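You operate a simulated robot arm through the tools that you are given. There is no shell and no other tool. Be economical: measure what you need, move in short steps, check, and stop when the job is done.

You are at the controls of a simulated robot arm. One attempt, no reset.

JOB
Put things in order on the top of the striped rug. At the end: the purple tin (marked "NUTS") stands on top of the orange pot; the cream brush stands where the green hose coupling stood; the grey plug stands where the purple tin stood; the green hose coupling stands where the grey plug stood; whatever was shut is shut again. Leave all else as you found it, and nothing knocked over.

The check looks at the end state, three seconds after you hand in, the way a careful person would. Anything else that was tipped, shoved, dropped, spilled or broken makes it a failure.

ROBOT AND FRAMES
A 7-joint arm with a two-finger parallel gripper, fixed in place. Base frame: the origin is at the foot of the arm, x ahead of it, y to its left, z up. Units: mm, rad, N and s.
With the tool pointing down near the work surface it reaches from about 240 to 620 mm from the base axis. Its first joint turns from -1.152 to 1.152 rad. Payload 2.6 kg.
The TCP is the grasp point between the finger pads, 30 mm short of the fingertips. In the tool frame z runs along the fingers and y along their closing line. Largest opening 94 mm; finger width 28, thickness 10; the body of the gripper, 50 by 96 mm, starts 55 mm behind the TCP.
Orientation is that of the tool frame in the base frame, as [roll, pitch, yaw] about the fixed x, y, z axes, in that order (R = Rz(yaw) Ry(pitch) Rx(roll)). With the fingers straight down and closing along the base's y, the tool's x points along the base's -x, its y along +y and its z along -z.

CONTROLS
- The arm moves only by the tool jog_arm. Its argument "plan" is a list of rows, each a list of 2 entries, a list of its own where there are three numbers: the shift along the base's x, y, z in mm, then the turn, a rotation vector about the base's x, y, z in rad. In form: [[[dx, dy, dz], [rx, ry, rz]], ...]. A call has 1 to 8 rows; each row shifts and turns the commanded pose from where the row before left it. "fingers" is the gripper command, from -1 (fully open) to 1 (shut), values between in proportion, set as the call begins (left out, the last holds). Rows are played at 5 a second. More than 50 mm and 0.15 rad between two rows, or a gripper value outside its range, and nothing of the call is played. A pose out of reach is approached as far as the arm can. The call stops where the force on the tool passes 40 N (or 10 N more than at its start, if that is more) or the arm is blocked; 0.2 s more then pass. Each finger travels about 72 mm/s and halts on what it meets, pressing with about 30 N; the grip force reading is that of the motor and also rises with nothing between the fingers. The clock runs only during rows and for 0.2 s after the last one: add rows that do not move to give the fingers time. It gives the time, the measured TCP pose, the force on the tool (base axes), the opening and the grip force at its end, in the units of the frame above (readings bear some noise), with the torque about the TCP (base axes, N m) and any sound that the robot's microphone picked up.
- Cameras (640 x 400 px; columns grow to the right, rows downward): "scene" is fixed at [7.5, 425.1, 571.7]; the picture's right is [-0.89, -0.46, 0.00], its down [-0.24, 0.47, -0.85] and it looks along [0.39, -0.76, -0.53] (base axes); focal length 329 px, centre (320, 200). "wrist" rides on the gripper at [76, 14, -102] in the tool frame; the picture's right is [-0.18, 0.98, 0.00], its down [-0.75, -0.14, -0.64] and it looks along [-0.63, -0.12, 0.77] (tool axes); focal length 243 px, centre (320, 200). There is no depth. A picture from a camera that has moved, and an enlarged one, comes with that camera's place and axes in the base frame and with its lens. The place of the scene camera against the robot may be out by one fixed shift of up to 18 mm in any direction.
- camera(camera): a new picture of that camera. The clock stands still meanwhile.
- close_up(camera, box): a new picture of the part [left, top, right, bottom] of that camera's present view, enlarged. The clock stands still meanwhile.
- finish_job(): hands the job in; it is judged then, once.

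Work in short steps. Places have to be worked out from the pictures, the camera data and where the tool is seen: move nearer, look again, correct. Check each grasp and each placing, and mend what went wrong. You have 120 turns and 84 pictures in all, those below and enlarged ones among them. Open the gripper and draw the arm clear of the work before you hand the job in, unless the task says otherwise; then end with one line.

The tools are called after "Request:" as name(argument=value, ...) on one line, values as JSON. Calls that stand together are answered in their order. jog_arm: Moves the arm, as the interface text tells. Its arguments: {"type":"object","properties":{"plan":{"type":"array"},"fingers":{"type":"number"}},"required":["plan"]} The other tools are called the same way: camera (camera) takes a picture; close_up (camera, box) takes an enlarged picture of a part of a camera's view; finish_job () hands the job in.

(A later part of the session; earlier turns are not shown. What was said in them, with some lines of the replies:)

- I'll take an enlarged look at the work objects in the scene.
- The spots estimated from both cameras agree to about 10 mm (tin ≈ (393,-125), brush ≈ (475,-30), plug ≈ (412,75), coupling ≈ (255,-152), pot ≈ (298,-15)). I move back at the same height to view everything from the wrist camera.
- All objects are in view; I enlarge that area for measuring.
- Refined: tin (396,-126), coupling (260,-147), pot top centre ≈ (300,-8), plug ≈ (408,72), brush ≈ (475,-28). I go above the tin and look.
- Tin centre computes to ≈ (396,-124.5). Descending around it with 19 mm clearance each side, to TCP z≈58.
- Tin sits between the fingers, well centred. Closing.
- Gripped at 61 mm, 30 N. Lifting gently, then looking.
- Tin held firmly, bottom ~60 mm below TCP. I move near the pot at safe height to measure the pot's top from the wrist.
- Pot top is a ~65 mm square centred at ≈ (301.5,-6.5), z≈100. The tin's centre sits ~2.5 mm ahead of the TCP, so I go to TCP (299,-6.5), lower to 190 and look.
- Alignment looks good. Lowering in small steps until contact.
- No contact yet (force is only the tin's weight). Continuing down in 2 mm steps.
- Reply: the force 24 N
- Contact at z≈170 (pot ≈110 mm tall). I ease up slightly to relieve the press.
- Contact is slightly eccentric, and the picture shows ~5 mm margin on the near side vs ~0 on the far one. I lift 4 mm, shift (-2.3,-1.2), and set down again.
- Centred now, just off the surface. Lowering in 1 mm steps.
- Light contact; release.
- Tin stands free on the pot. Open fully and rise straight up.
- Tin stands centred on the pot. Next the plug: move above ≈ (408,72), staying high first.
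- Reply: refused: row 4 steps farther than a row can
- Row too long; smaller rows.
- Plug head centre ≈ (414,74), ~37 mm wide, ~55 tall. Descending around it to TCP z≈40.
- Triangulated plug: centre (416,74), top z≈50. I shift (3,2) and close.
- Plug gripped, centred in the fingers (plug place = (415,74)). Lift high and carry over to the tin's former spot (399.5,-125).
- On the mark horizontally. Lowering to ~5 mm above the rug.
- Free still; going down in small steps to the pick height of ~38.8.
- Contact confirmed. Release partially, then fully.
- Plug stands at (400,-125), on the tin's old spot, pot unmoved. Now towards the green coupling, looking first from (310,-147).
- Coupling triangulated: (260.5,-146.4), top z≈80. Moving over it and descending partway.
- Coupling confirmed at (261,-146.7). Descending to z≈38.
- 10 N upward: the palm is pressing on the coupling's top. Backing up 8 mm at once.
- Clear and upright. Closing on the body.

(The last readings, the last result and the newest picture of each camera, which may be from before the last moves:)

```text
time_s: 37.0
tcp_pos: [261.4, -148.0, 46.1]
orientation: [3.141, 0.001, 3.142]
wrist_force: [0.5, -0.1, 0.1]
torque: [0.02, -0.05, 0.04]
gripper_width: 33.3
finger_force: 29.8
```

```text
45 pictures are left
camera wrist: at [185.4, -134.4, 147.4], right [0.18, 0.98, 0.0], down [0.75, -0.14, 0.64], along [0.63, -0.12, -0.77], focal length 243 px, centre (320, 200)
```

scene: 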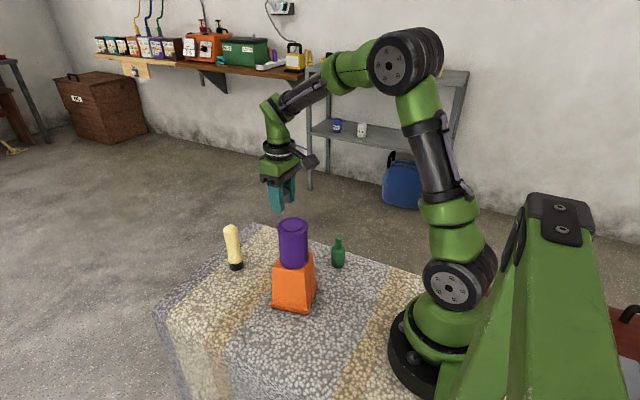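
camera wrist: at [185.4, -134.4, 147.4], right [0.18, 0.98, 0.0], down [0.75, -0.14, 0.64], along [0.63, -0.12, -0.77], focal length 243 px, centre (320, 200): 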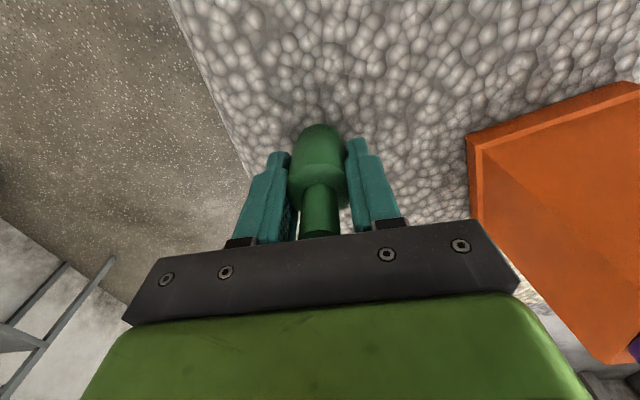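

Gripped (33 mm). Lift and carry around the tin: first +x, then +y.

Request:
jog_arm(plan=[[[0, 0, 20], [0, 0, 0]], [[0, 0, 45], [0, 0, 0]], [[0, 0, 45], [0, 0, 0]], [[0, 0, 45], [0, 0, 0]], [[0, 0, 25], [0, 0, 0]], [[0, 0, 0], [0, 0, 0]]])

Request:
jog_arm(plan=[[[40, 0, 0], [0, 0, 0]], [[40, 0, 0], [0, 0, 0]], [[40, 0, 0], [0, 0, 0]], [[33.5, 20, 0], [0, 0, 0]], [[0, 40, 0], [0, 0, 0]], [[0, 40, 0], [0, 0, 0]], [[0, 40, 0], [0, 0, 0]], [[0, 0, 0], [0, 0, 0]]])

Request:
jog_arm(plan=[[[0, 40, 0], [0, 0, 0]], [[0, 40, 0], [0, 0, 0]], [[0, 1.5, -40], [0, 0, 0]], [[0, 0, -40], [0, 0, 0]], [[0, 0, 0], [0, 0, 0]], [[0, 0, 0], [0, 0, 0]]])

Request:
camera(camera="wrist")

Request:
camera(camera="scene")

```text
time_s: 38.4
tcp_pos: [262.1, -147.0, 227.5]
orientation: [3.14, 0.0, -3.141]
wrist_force: [-0.3, 0.2, 0.4]
torque: [-0.01, 0.0, 0.01]
gripper_width: 33.1
finger_force: 29.8
```

```text
time_s: 40.2
tcp_pos: [414.7, -5.4, 226.7]
orientation: [-3.141, 0.0, -3.14]
wrist_force: [0.4, 0.0, -0.8]
torque: [-0.01, 0.01, -0.03]
gripper_width: 33.1
finger_force: 30.3
```

```text
time_s: 41.6
tcp_pos: [416.6, 74.6, 147.4]
orientation: [-3.141, 0.0, -3.141]
wrist_force: [0.6, 0.1, -1.0]
torque: [0.0, 0.0, 0.04]
gripper_width: 32.8
finger_force: 29.7
```

```text
44 pictures are left
camera wrist: at [340.2, 87.3, 247.5], right [0.18, 0.98, 0.0], down [0.75, -0.14, 0.64], along [0.63, -0.12, -0.77], focal length 243 px, centre (320, 200)
```

wrist: 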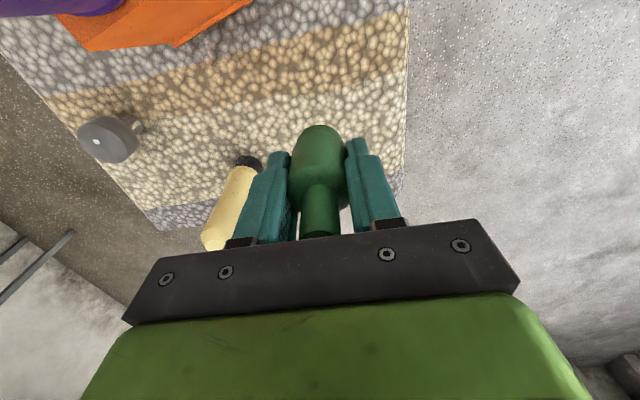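

```text
43 pictures are left
```

scene: 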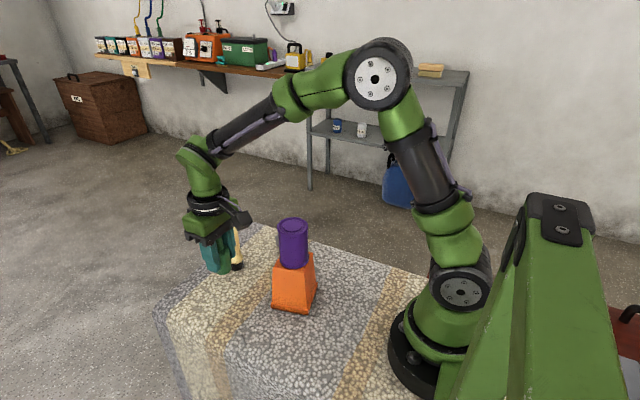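

Above the plug's old spot. Lowering to z≈50.

Request:
jog_arm(plan=[[[-0.7, -0.4, -40], [0, 0, 0]], [[0, 0, -35], [0, 0, 0]], [[0, 0, -15], [0, 0, 0]], [[0, 0, -7], [0, 0, 0]], [[0, 0, 0], [0, 0, 0]], [[0, 0, 0], [0, 0, 0]]])

```text
time_s: 43.0
tcp_pos: [414.2, 71.9, 48.8]
orientation: [-3.141, 0.0, 3.141]
wrist_force: [1.2, -0.5, 0.0]
torque: [0.01, -0.03, -0.02]
gripper_width: 32.9
finger_force: 29.8
```

Request:
jog_arm(plan=[[[0, 0.5, -1], [0, 0, 0]], [[0, 0, -1], [0, 0, 0]], [[0, 0, -0.7], [0, 0, 0]], [[0, 0, 0], [0, 0, 0]], [[0, 0, 0], [0, 0, 0]]])

```text
time_s: 44.2
tcp_pos: [414.5, 73.8, 45.1]
orientation: [3.141, 0.0, -3.142]
wrist_force: [0.6, -0.6, 0.3]
torque: [0.01, 0.0, -0.03]
gripper_width: 33.0
finger_force: 30.4
```

No clear contact yet; a little lower.

Request:
jog_arm(plan=[[[0, 0, -0.6], [0, 0, 0]], [[0, 0, -0.6], [0, 0, 0]], [[0, 0, 0], [0, 0, 0]], [[0, 0, 0], [0, 0, 0]]])

Request:
close_up(camera="scene", box=[180, 210, 310, 320])

```text
time_s: 45.2
tcp_pos: [415.2, 72.7, 47.1]
orientation: [3.141, 0.002, 3.141]
wrist_force: [-6.3, -3.2, 15.6]
torque: [-0.12, 0.22, -0.04]
gripper_width: 33.1
finger_force: 30.0
```

```text
3.64 times, centred on (245, 265) of scene
camera zoom: at [7.4, 425.1, 571.7], right [-0.89, -0.46, 0.0], down [-0.24, 0.47, -0.85], along [0.39, -0.76, -0.53], focal length 1198 px, centre (593, -36)
```

zoom: 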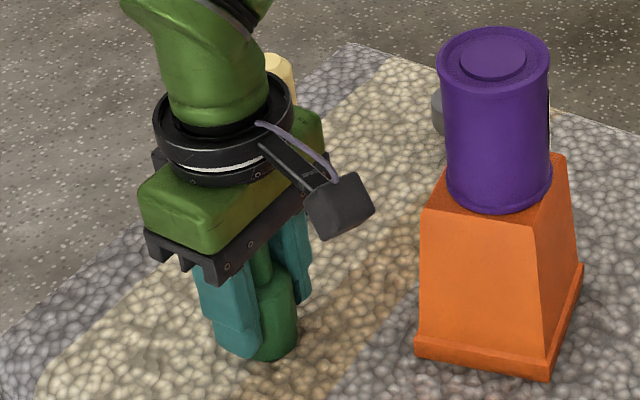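

Contact made. Ease 0.6 mm, release, then rise straight up.

Request:
jog_arm(plan=[[[0, 0, 0.6], [0, 0, 0]], [[0, 0, 0], [0, 0, 0]]])

Request:
jog_arm(plan=[[[0, 0, 0], [0, 0, 0]], [[0, 0, 0], [0, 0, 0]]], fingers=0.08)

Request:
jog_arm(plan=[[[0, 0, 0], [0, 0, 0]], [[0, 0, 0], [0, 0, 0]], [[0, 0, 35], [0, 0, 0]], [[0, 0, 45], [0, 0, 0]], [[0, 0, 45], [0, 0, 0]], [[0, 0, 45], [0, 0, 0]], [[0, 0, 0], [0, 0, 0]], [[0, 0, 0], [0, 0, 0]]], fingers=-1)

Request:
close_up(camera="scene", box=[180, 200, 380, 325])

Request:
close_up(camera="wrist", box=[150, 0, 440, 190])

```text
time_s: 45.8
tcp_pos: [414.6, 74.0, 45.6]
orientation: [3.14, 0.002, -3.139]
wrist_force: [1.5, -1.3, 4.5]
torque: [-0.06, -0.1, -0.04]
gripper_width: 33.3
finger_force: 29.6
```

```text
time_s: 46.4
tcp_pos: [414.1, 73.7, 46.0]
orientation: [3.141, 0.001, -3.142]
wrist_force: [0.5, 0.7, 0.8]
torque: [-0.01, -0.02, 0.0]
gripper_width: 43.5
finger_force: 0.0
```

```text
time_s: 48.2
tcp_pos: [412.5, 74.2, 216.8]
orientation: [-3.14, -0.002, -3.141]
wrist_force: [-0.3, 0.5, 0.8]
torque: [-0.01, 0.02, 0.01]
gripper_width: 93.8
finger_force: 0.1
```

```text
3.20 times, centred on (280, 262) of scene
camera zoom: at [7.5, 425.1, 571.7], right [-0.89, -0.46, 0.0], down [-0.24, 0.47, -0.85], along [0.39, -0.76, -0.53], focal length 1054 px, centre (448, 0)
```

zoom: 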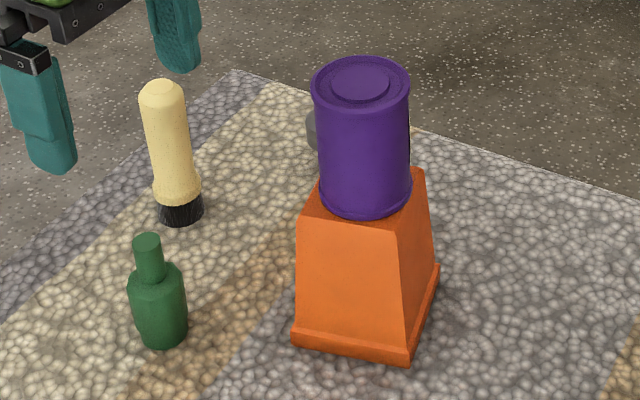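

```text
2.11 times, centred on (295, 95) of wrist
camera zoom: at [336.2, 86.5, 317.6], right [0.18, 0.98, 0.0], down [0.75, -0.14, 0.64], along [0.63, -0.12, -0.77], focal length 511 px, centre (373, 421)
```

zoom: 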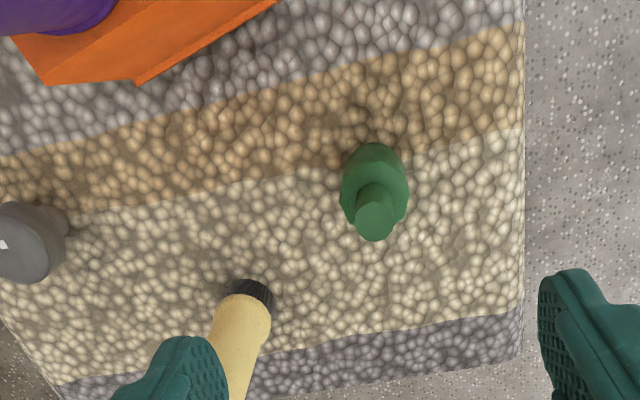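

Coupling stands on the plug's spot (within ~2 mm by wrist measurement). Now the brush at ≈ (475,-28): move above it, high, and look.

Request:
jog_arm(plan=[[[21, -34, 0], [0, 0, 0]], [[21, -34, 0], [0, 0, 0]], [[20, -34, 0], [0, 0, 0]], [[0, 0, 0], [0, 0, 0]], [[0, 0, 0], [0, 0, 0]]], fingers=-1)

Request:
close_up(camera="wrist", box=[210, 20, 430, 190])

```text
time_s: 49.4
tcp_pos: [476.3, -29.0, 215.7]
orientation: [-3.141, 0.001, -3.142]
wrist_force: [0.2, -0.3, -0.2]
torque: [-0.01, -0.04, 0.03]
gripper_width: 94.0
finger_force: 0.1
```

```text
2.35 times, centred on (320, 105) of wrist
camera zoom: at [400.1, -14.9, 317.5], right [0.18, 0.98, 0.0], down [0.75, -0.14, 0.64], along [0.63, -0.12, -0.77], focal length 571 px, centre (320, 424)
```

zoom: 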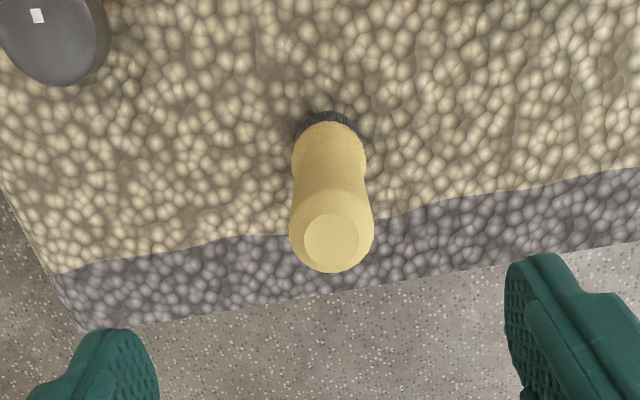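

Brush ≈ (477.5,-27.5), ~115–123 tall, ~31 wide. Descend to z≈84.

Request:
jog_arm(plan=[[[1.5, 1, -40], [0, 0, 0]], [[0, 0, -40], [0, 0, 0]], [[0, 0, -35], [0, 0, 0]], [[0, 0, -16], [0, 0, 0]], [[0, 0, 0], [0, 0, 0]], [[0, 0, 0], [0, 0, 0]]], fingers=-1)

Request:
camera(camera="wrist")

Request:
close_up(camera="scene", box=[180, 180, 320, 310])

```text
time_s: 50.8
tcp_pos: [478.7, -27.9, 86.0]
orientation: [-3.141, -0.001, -3.141]
wrist_force: [1.0, -0.4, 0.4]
torque: [-0.02, 0.05, -0.01]
gripper_width: 94.0
finger_force: 0.0
```

```text
38 pictures are left
camera wrist: at [402.6, -14.8, 186.5], right [0.18, 0.98, 0.0], down [0.75, -0.14, 0.64], along [0.63, -0.12, -0.77], focal length 243 px, centre (320, 200)
```

wrist: 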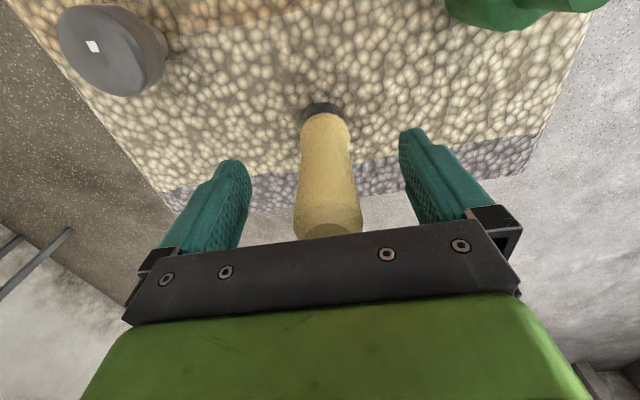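

```text
3.08 times, centred on (250, 245) of scene
camera zoom: at [7.5, 425.1, 571.7], right [-0.89, -0.46, 0.0], down [-0.24, 0.47, -0.85], along [0.39, -0.76, -0.53], focal length 1013 px, centre (535, 62)
```

zoom: 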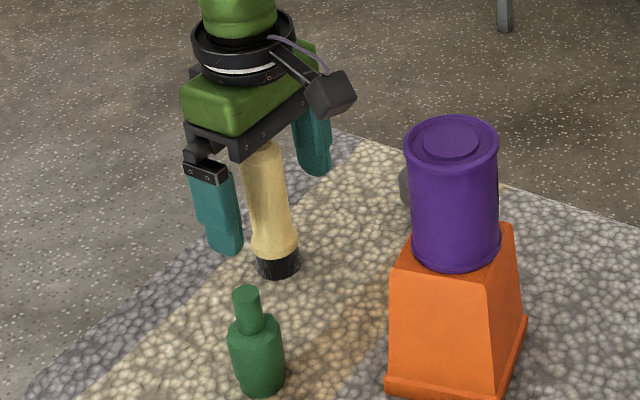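

Brush is between the fingers with no contact. Closing.

Request:
jog_arm(plan=[[[0, 0, 0], [0, 0, 0]], [[0, 0, 0], [0, 0, 0]], [[0, 0, 0], [0, 0, 0]], [[0, 0, 0], [0, 0, 0]], [[0, 0, 0], [0, 0, 0]]], fingers=1)

Request:
camera(camera="wrist")

```text
time_s: 52.0
tcp_pos: [478.7, -28.0, 85.6]
orientation: [-3.141, 0.0, 3.141]
wrist_force: [-0.1, 0.7, -0.2]
torque: [0.0, 0.02, -0.01]
gripper_width: 33.4
finger_force: 30.1
```

```text
36 pictures are left
camera wrist: at [402.6, -14.8, 186.7], right [0.18, 0.98, 0.0], down [0.75, -0.14, 0.64], along [0.63, -0.12, -0.77], focal length 243 px, centre (320, 200)
```

wrist: 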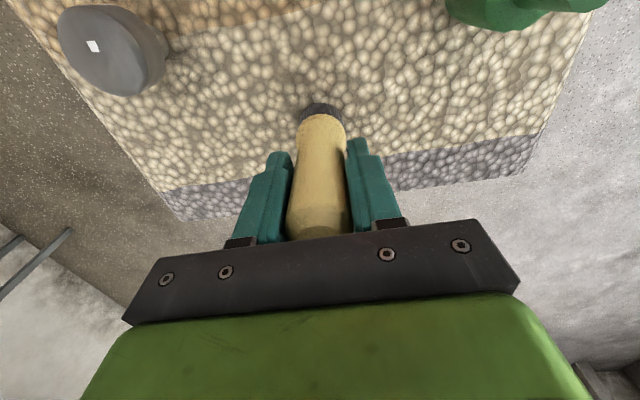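

Brush gripped upright. Lift, then move -y, then -x toward the coupling's old spot.

Request:
jog_arm(plan=[[[0, 0, 15], [0, 0, 0]], [[0, 0, 40], [0, 0, 0]], [[0, 0, 45], [0, 0, 0]], [[0, 0, 35], [0, 0, 0]], [[0, 0, 0], [0, 0, 0]]])

Request:
jog_arm(plan=[[[-10, -40, 0], [0, 0, 0]], [[-10, -40, 0], [0, 0, 0]], [[-20, -39.5, 0], [0, 0, 0]], [[-40, 0, 0], [0, 0, 0]], [[-45, 0, 0], [0, 0, 0]], [[-45, 0, 0], [0, 0, 0]], [[-47, 0, 0], [0, 0, 0]], [[0, 0, 0], [0, 0, 0]]])

Request:
jog_arm(plan=[[[0, 0, -40], [0, 0, 0]], [[0, 0, -40], [0, 0, 0]], [[0, 0, 0], [0, 0, 0]], [[0, 0, 0], [0, 0, 0]]])

Request:
camera(camera="wrist")

Request:
close_up(camera="scene", box=[180, 150, 400, 325])

```text
time_s: 53.2
tcp_pos: [476.4, -27.1, 223.7]
orientation: [-3.141, 0.001, 3.141]
wrist_force: [-0.3, 0.1, -1.3]
torque: [-0.01, 0.0, -0.02]
gripper_width: 33.5
finger_force: 30.2
```

```text
time_s: 55.0
tcp_pos: [260.7, -147.1, 221.0]
orientation: [3.141, 0.001, -3.141]
wrist_force: [-0.4, 0.1, -1.2]
torque: [0.0, -0.01, -0.03]
gripper_width: 33.6
finger_force: 30.0
```

```text
time_s: 56.0
tcp_pos: [262.4, -144.2, 138.5]
orientation: [-3.14, 0.001, 3.139]
wrist_force: [0.0, -0.1, -1.4]
torque: [-0.01, 0.01, -0.01]
gripper_width: 33.7
finger_force: 29.9
```

```text
35 pictures are left
camera wrist: at [185.8, -130.2, 240.1], right [0.18, 0.98, 0.0], down [0.75, -0.14, 0.64], along [0.63, -0.12, -0.77], focal length 243 px, centre (320, 200)
```

wrist: 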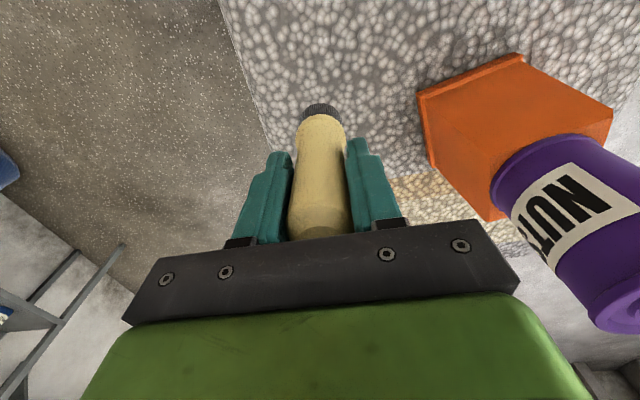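

```text
2.29 times, centred on (290, 238) of scene
camera zoom: at [7.5, 425.1, 571.7], right [-0.89, -0.46, 0.0], down [-0.24, 0.47, -0.85], along [0.39, -0.76, -0.53], focal length 753 px, centre (389, 114)
```

zoom: 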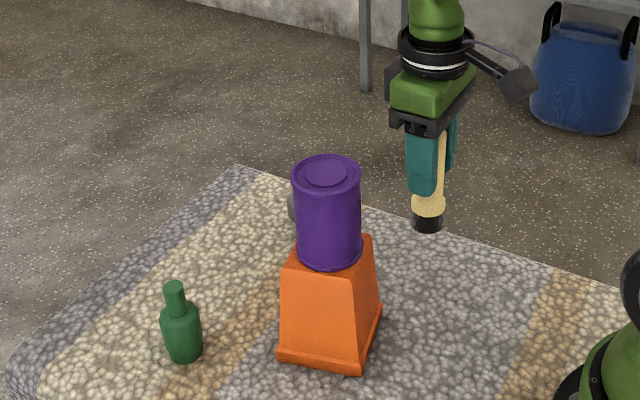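

Above target; lowering to ~92 and rechecking the pose.

Request:
jog_arm(plan=[[[0, 0, -25], [0, 0, 0]], [[0, 0, -18], [0, 0, 0]], [[0, 0, -4], [0, 0, 0]], [[0, 0, 0], [0, 0, 0]], [[0, 0, 0], [0, 0, 0]]])

Request:
jog_arm(plan=[[[0, 0, 0], [0, 0, 0]]])

```text
time_s: 57.2
tcp_pos: [261.3, -145.7, 92.9]
orientation: [3.141, 0.0, -3.141]
wrist_force: [-0.1, -0.7, -1.4]
torque: [0.01, 0.0, 0.04]
gripper_width: 33.5
finger_force: 29.8
```

```text
time_s: 57.6
tcp_pos: [260.9, -146.4, 92.4]
orientation: [-3.141, 0.002, -3.141]
wrist_force: [-0.2, -0.2, -1.3]
torque: [-0.01, 0.01, -0.02]
gripper_width: 33.3
finger_force: 30.0
```

Position good (261,-146). Lower to the pick height ~85.8 in small steps.

Request:
jog_arm(plan=[[[0, -0.5, -2], [0, 0, 0]], [[0, 0, -2], [0, 0, 0]], [[0, 0, -1.2], [0, 0, 0]], [[0, 0, -0.8], [0, 0, 0]], [[0, 0, 0], [0, 0, 0]], [[0, 0, 0], [0, 0, 0]]])

```text
time_s: 59.0
tcp_pos: [260.6, -146.6, 86.5]
orientation: [3.141, -0.001, 3.141]
wrist_force: [0.0, -0.5, -0.6]
torque: [-0.01, -0.04, 0.02]
gripper_width: 33.3
finger_force: 29.6
```

Request:
jog_arm(plan=[[[0, 0, -0.6], [0, 0, 0]], [[0, 0, -0.5], [0, 0, 0]], [[0, 0, 0], [0, 0, 0]], [[0, 0, 0], [0, 0, 0]]])

Request:
close_up(camera="scene", box=[240, 180, 400, 300])

```text
time_s: 60.0
tcp_pos: [260.5, -148.2, 86.2]
orientation: [-3.142, -0.001, 3.142]
wrist_force: [-0.1, 0.0, -0.9]
torque: [0.03, 0.03, 0.01]
gripper_width: 33.5
finger_force: 30.3
```

```text
3.33 times, centred on (320, 240) of scene
camera zoom: at [7.5, 425.1, 571.7], right [-0.89, -0.46, 0.0], down [-0.24, 0.47, -0.85], along [0.39, -0.76, -0.53], focal length 1098 px, centre (320, 67)
```

zoom: 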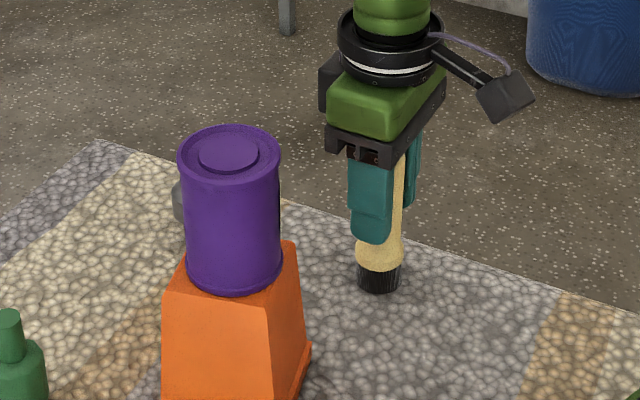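

Still no clear contact; a little lower.

Request:
jog_arm(plan=[[[0, 0, -0.6], [0, 0, 0]], [[0, 0, -0.6], [0, 0, 0]], [[0, 0, 0], [0, 0, 0]], [[0, 0, 0], [0, 0, 0]]])

```text
time_s: 61.0
tcp_pos: [260.8, -146.5, 85.0]
orientation: [3.141, 0.0, 3.141]
wrist_force: [-1.3, 0.4, 2.3]
torque: [-0.01, 0.03, 0.01]
gripper_width: 33.6
finger_force: 30.1
```

Light contact. Release partially, check, then rise.

Request:
jog_arm(plan=[[[0, 0, 0], [0, 0, 0]], [[0, 0, 0], [0, 0, 0]], [[0, 0, 0], [0, 0, 0]]], fingers=0.08)

Request:
camera(camera="wrist")

```text
time_s: 61.8
tcp_pos: [260.8, -146.5, 84.9]
orientation: [-3.14, 0.0, -3.141]
wrist_force: [-0.7, -0.5, -0.2]
torque: [-0.01, 0.0, -0.03]
gripper_width: 43.2
finger_force: 0.1
```

```text
32 pictures are left
camera wrist: at [184.6, -133.6, 186.1], right [0.18, 0.98, 0.0], down [0.75, -0.14, 0.64], along [0.63, -0.12, -0.77], focal length 243 px, centre (320, 200)
```

wrist: 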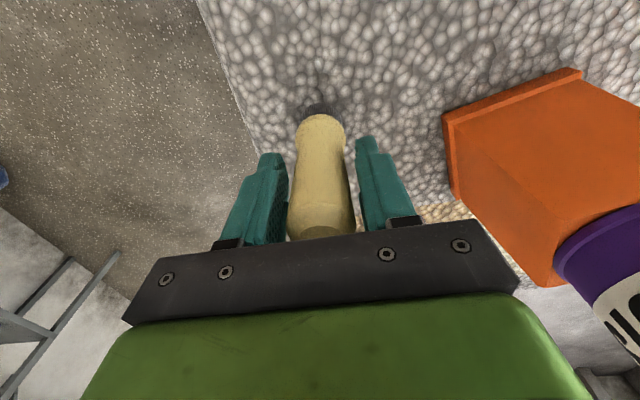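

Brush stands free. Open fully and rise.

Request:
jog_arm(plan=[[[0, 0, 0], [0, 0, 0]], [[0, 0, 0], [0, 0, 0]], [[0, 0, 30], [0, 0, 0]], [[0, 0, 45], [0, 0, 0]], [[0, 0, 45], [0, 0, 0]], [[0, 0, 45], [0, 0, 0]], [[0, 0, 45], [0, 0, 0]], [[0, 0, 0], [0, 0, 0]]], fingers=-1)

Request:
jog_arm(plan=[[[25, -20, 15], [0, 0, 0]], [[25, -20, 15], [0, 0, 0]], [[25, -20, 15], [0, 0, 0]], [[25, -15, 10], [0, 0, 0]], [[0, 0, 0], [0, 0, 0]], [[0, 0, 0], [0, 0, 0]]])

Request:
close_up(camera="scene", box=[180, 200, 380, 325])

Request:
camera(camera="wrist")

Request:
camera(camera="scene")

```text
time_s: 63.6
tcp_pos: [260.0, -148.5, 292.7]
orientation: [3.142, -0.001, -3.141]
wrist_force: [0.6, -0.5, 0.2]
torque: [0.01, 0.01, 0.01]
gripper_width: 93.8
finger_force: 0.0
```

```text
time_s: 65.0
tcp_pos: [362.5, -221.3, 351.0]
orientation: [-3.14, 0.0, -3.141]
wrist_force: [0.1, -0.2, 0.0]
torque: [0.03, 0.0, 0.04]
gripper_width: 94.0
finger_force: 0.1
```

```text
3.20 times, centred on (280, 262) of scene
camera zoom: at [7.5, 425.1, 571.7], right [-0.89, -0.46, 0.0], down [-0.24, 0.47, -0.85], along [0.39, -0.76, -0.53], focal length 1054 px, centre (448, 0)
```

zoom: 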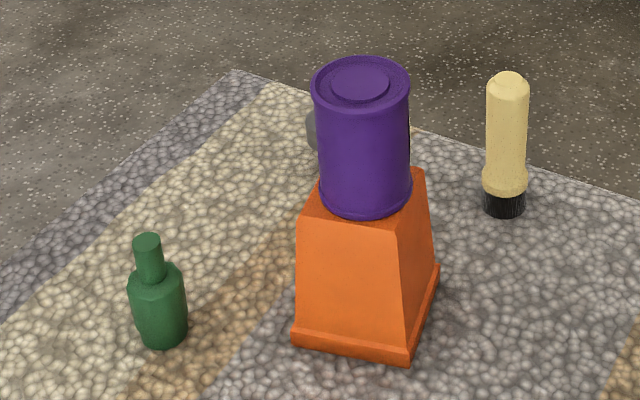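

```text
30 pictures are left
camera wrist: at [284.4, -208.8, 451.2], right [0.18, 0.98, 0.0], down [0.75, -0.14, 0.64], along [0.63, -0.12, -0.77], focal length 243 px, centre (320, 200)
```

wrist: 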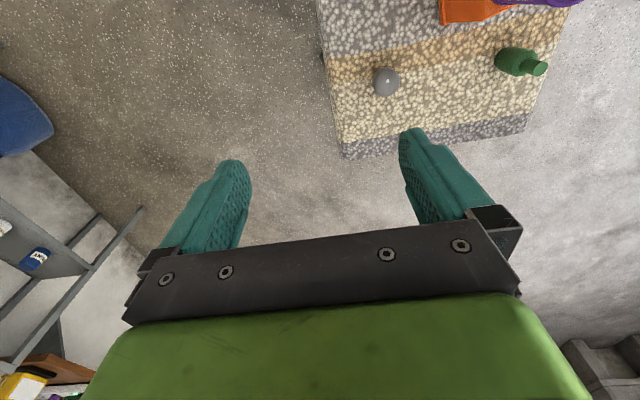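

```text
29 pictures are left
```

scene: 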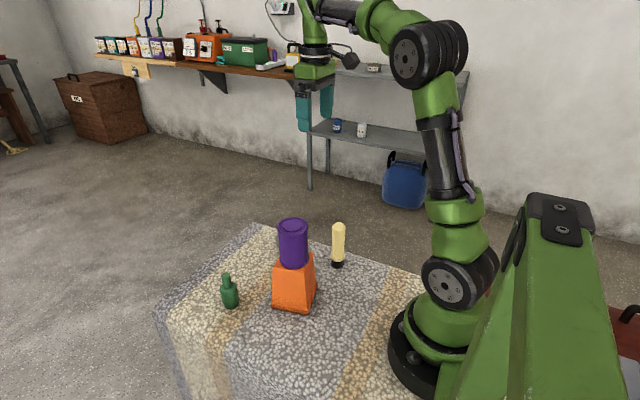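

Every item stands upright on its target, the pot has not moved, the gripper is open and the arm is clear. Handing in.

Request:
finish_job()

```text
The job is handed in.
```

The job is handed in: the purple tin stands on the orange pot, and the cream brush, grey plug and green coupling each stand on their target spots, a few millimetres off at most by the pictures. Nothing was knocked over, the pot did not move, and nothing was opened.
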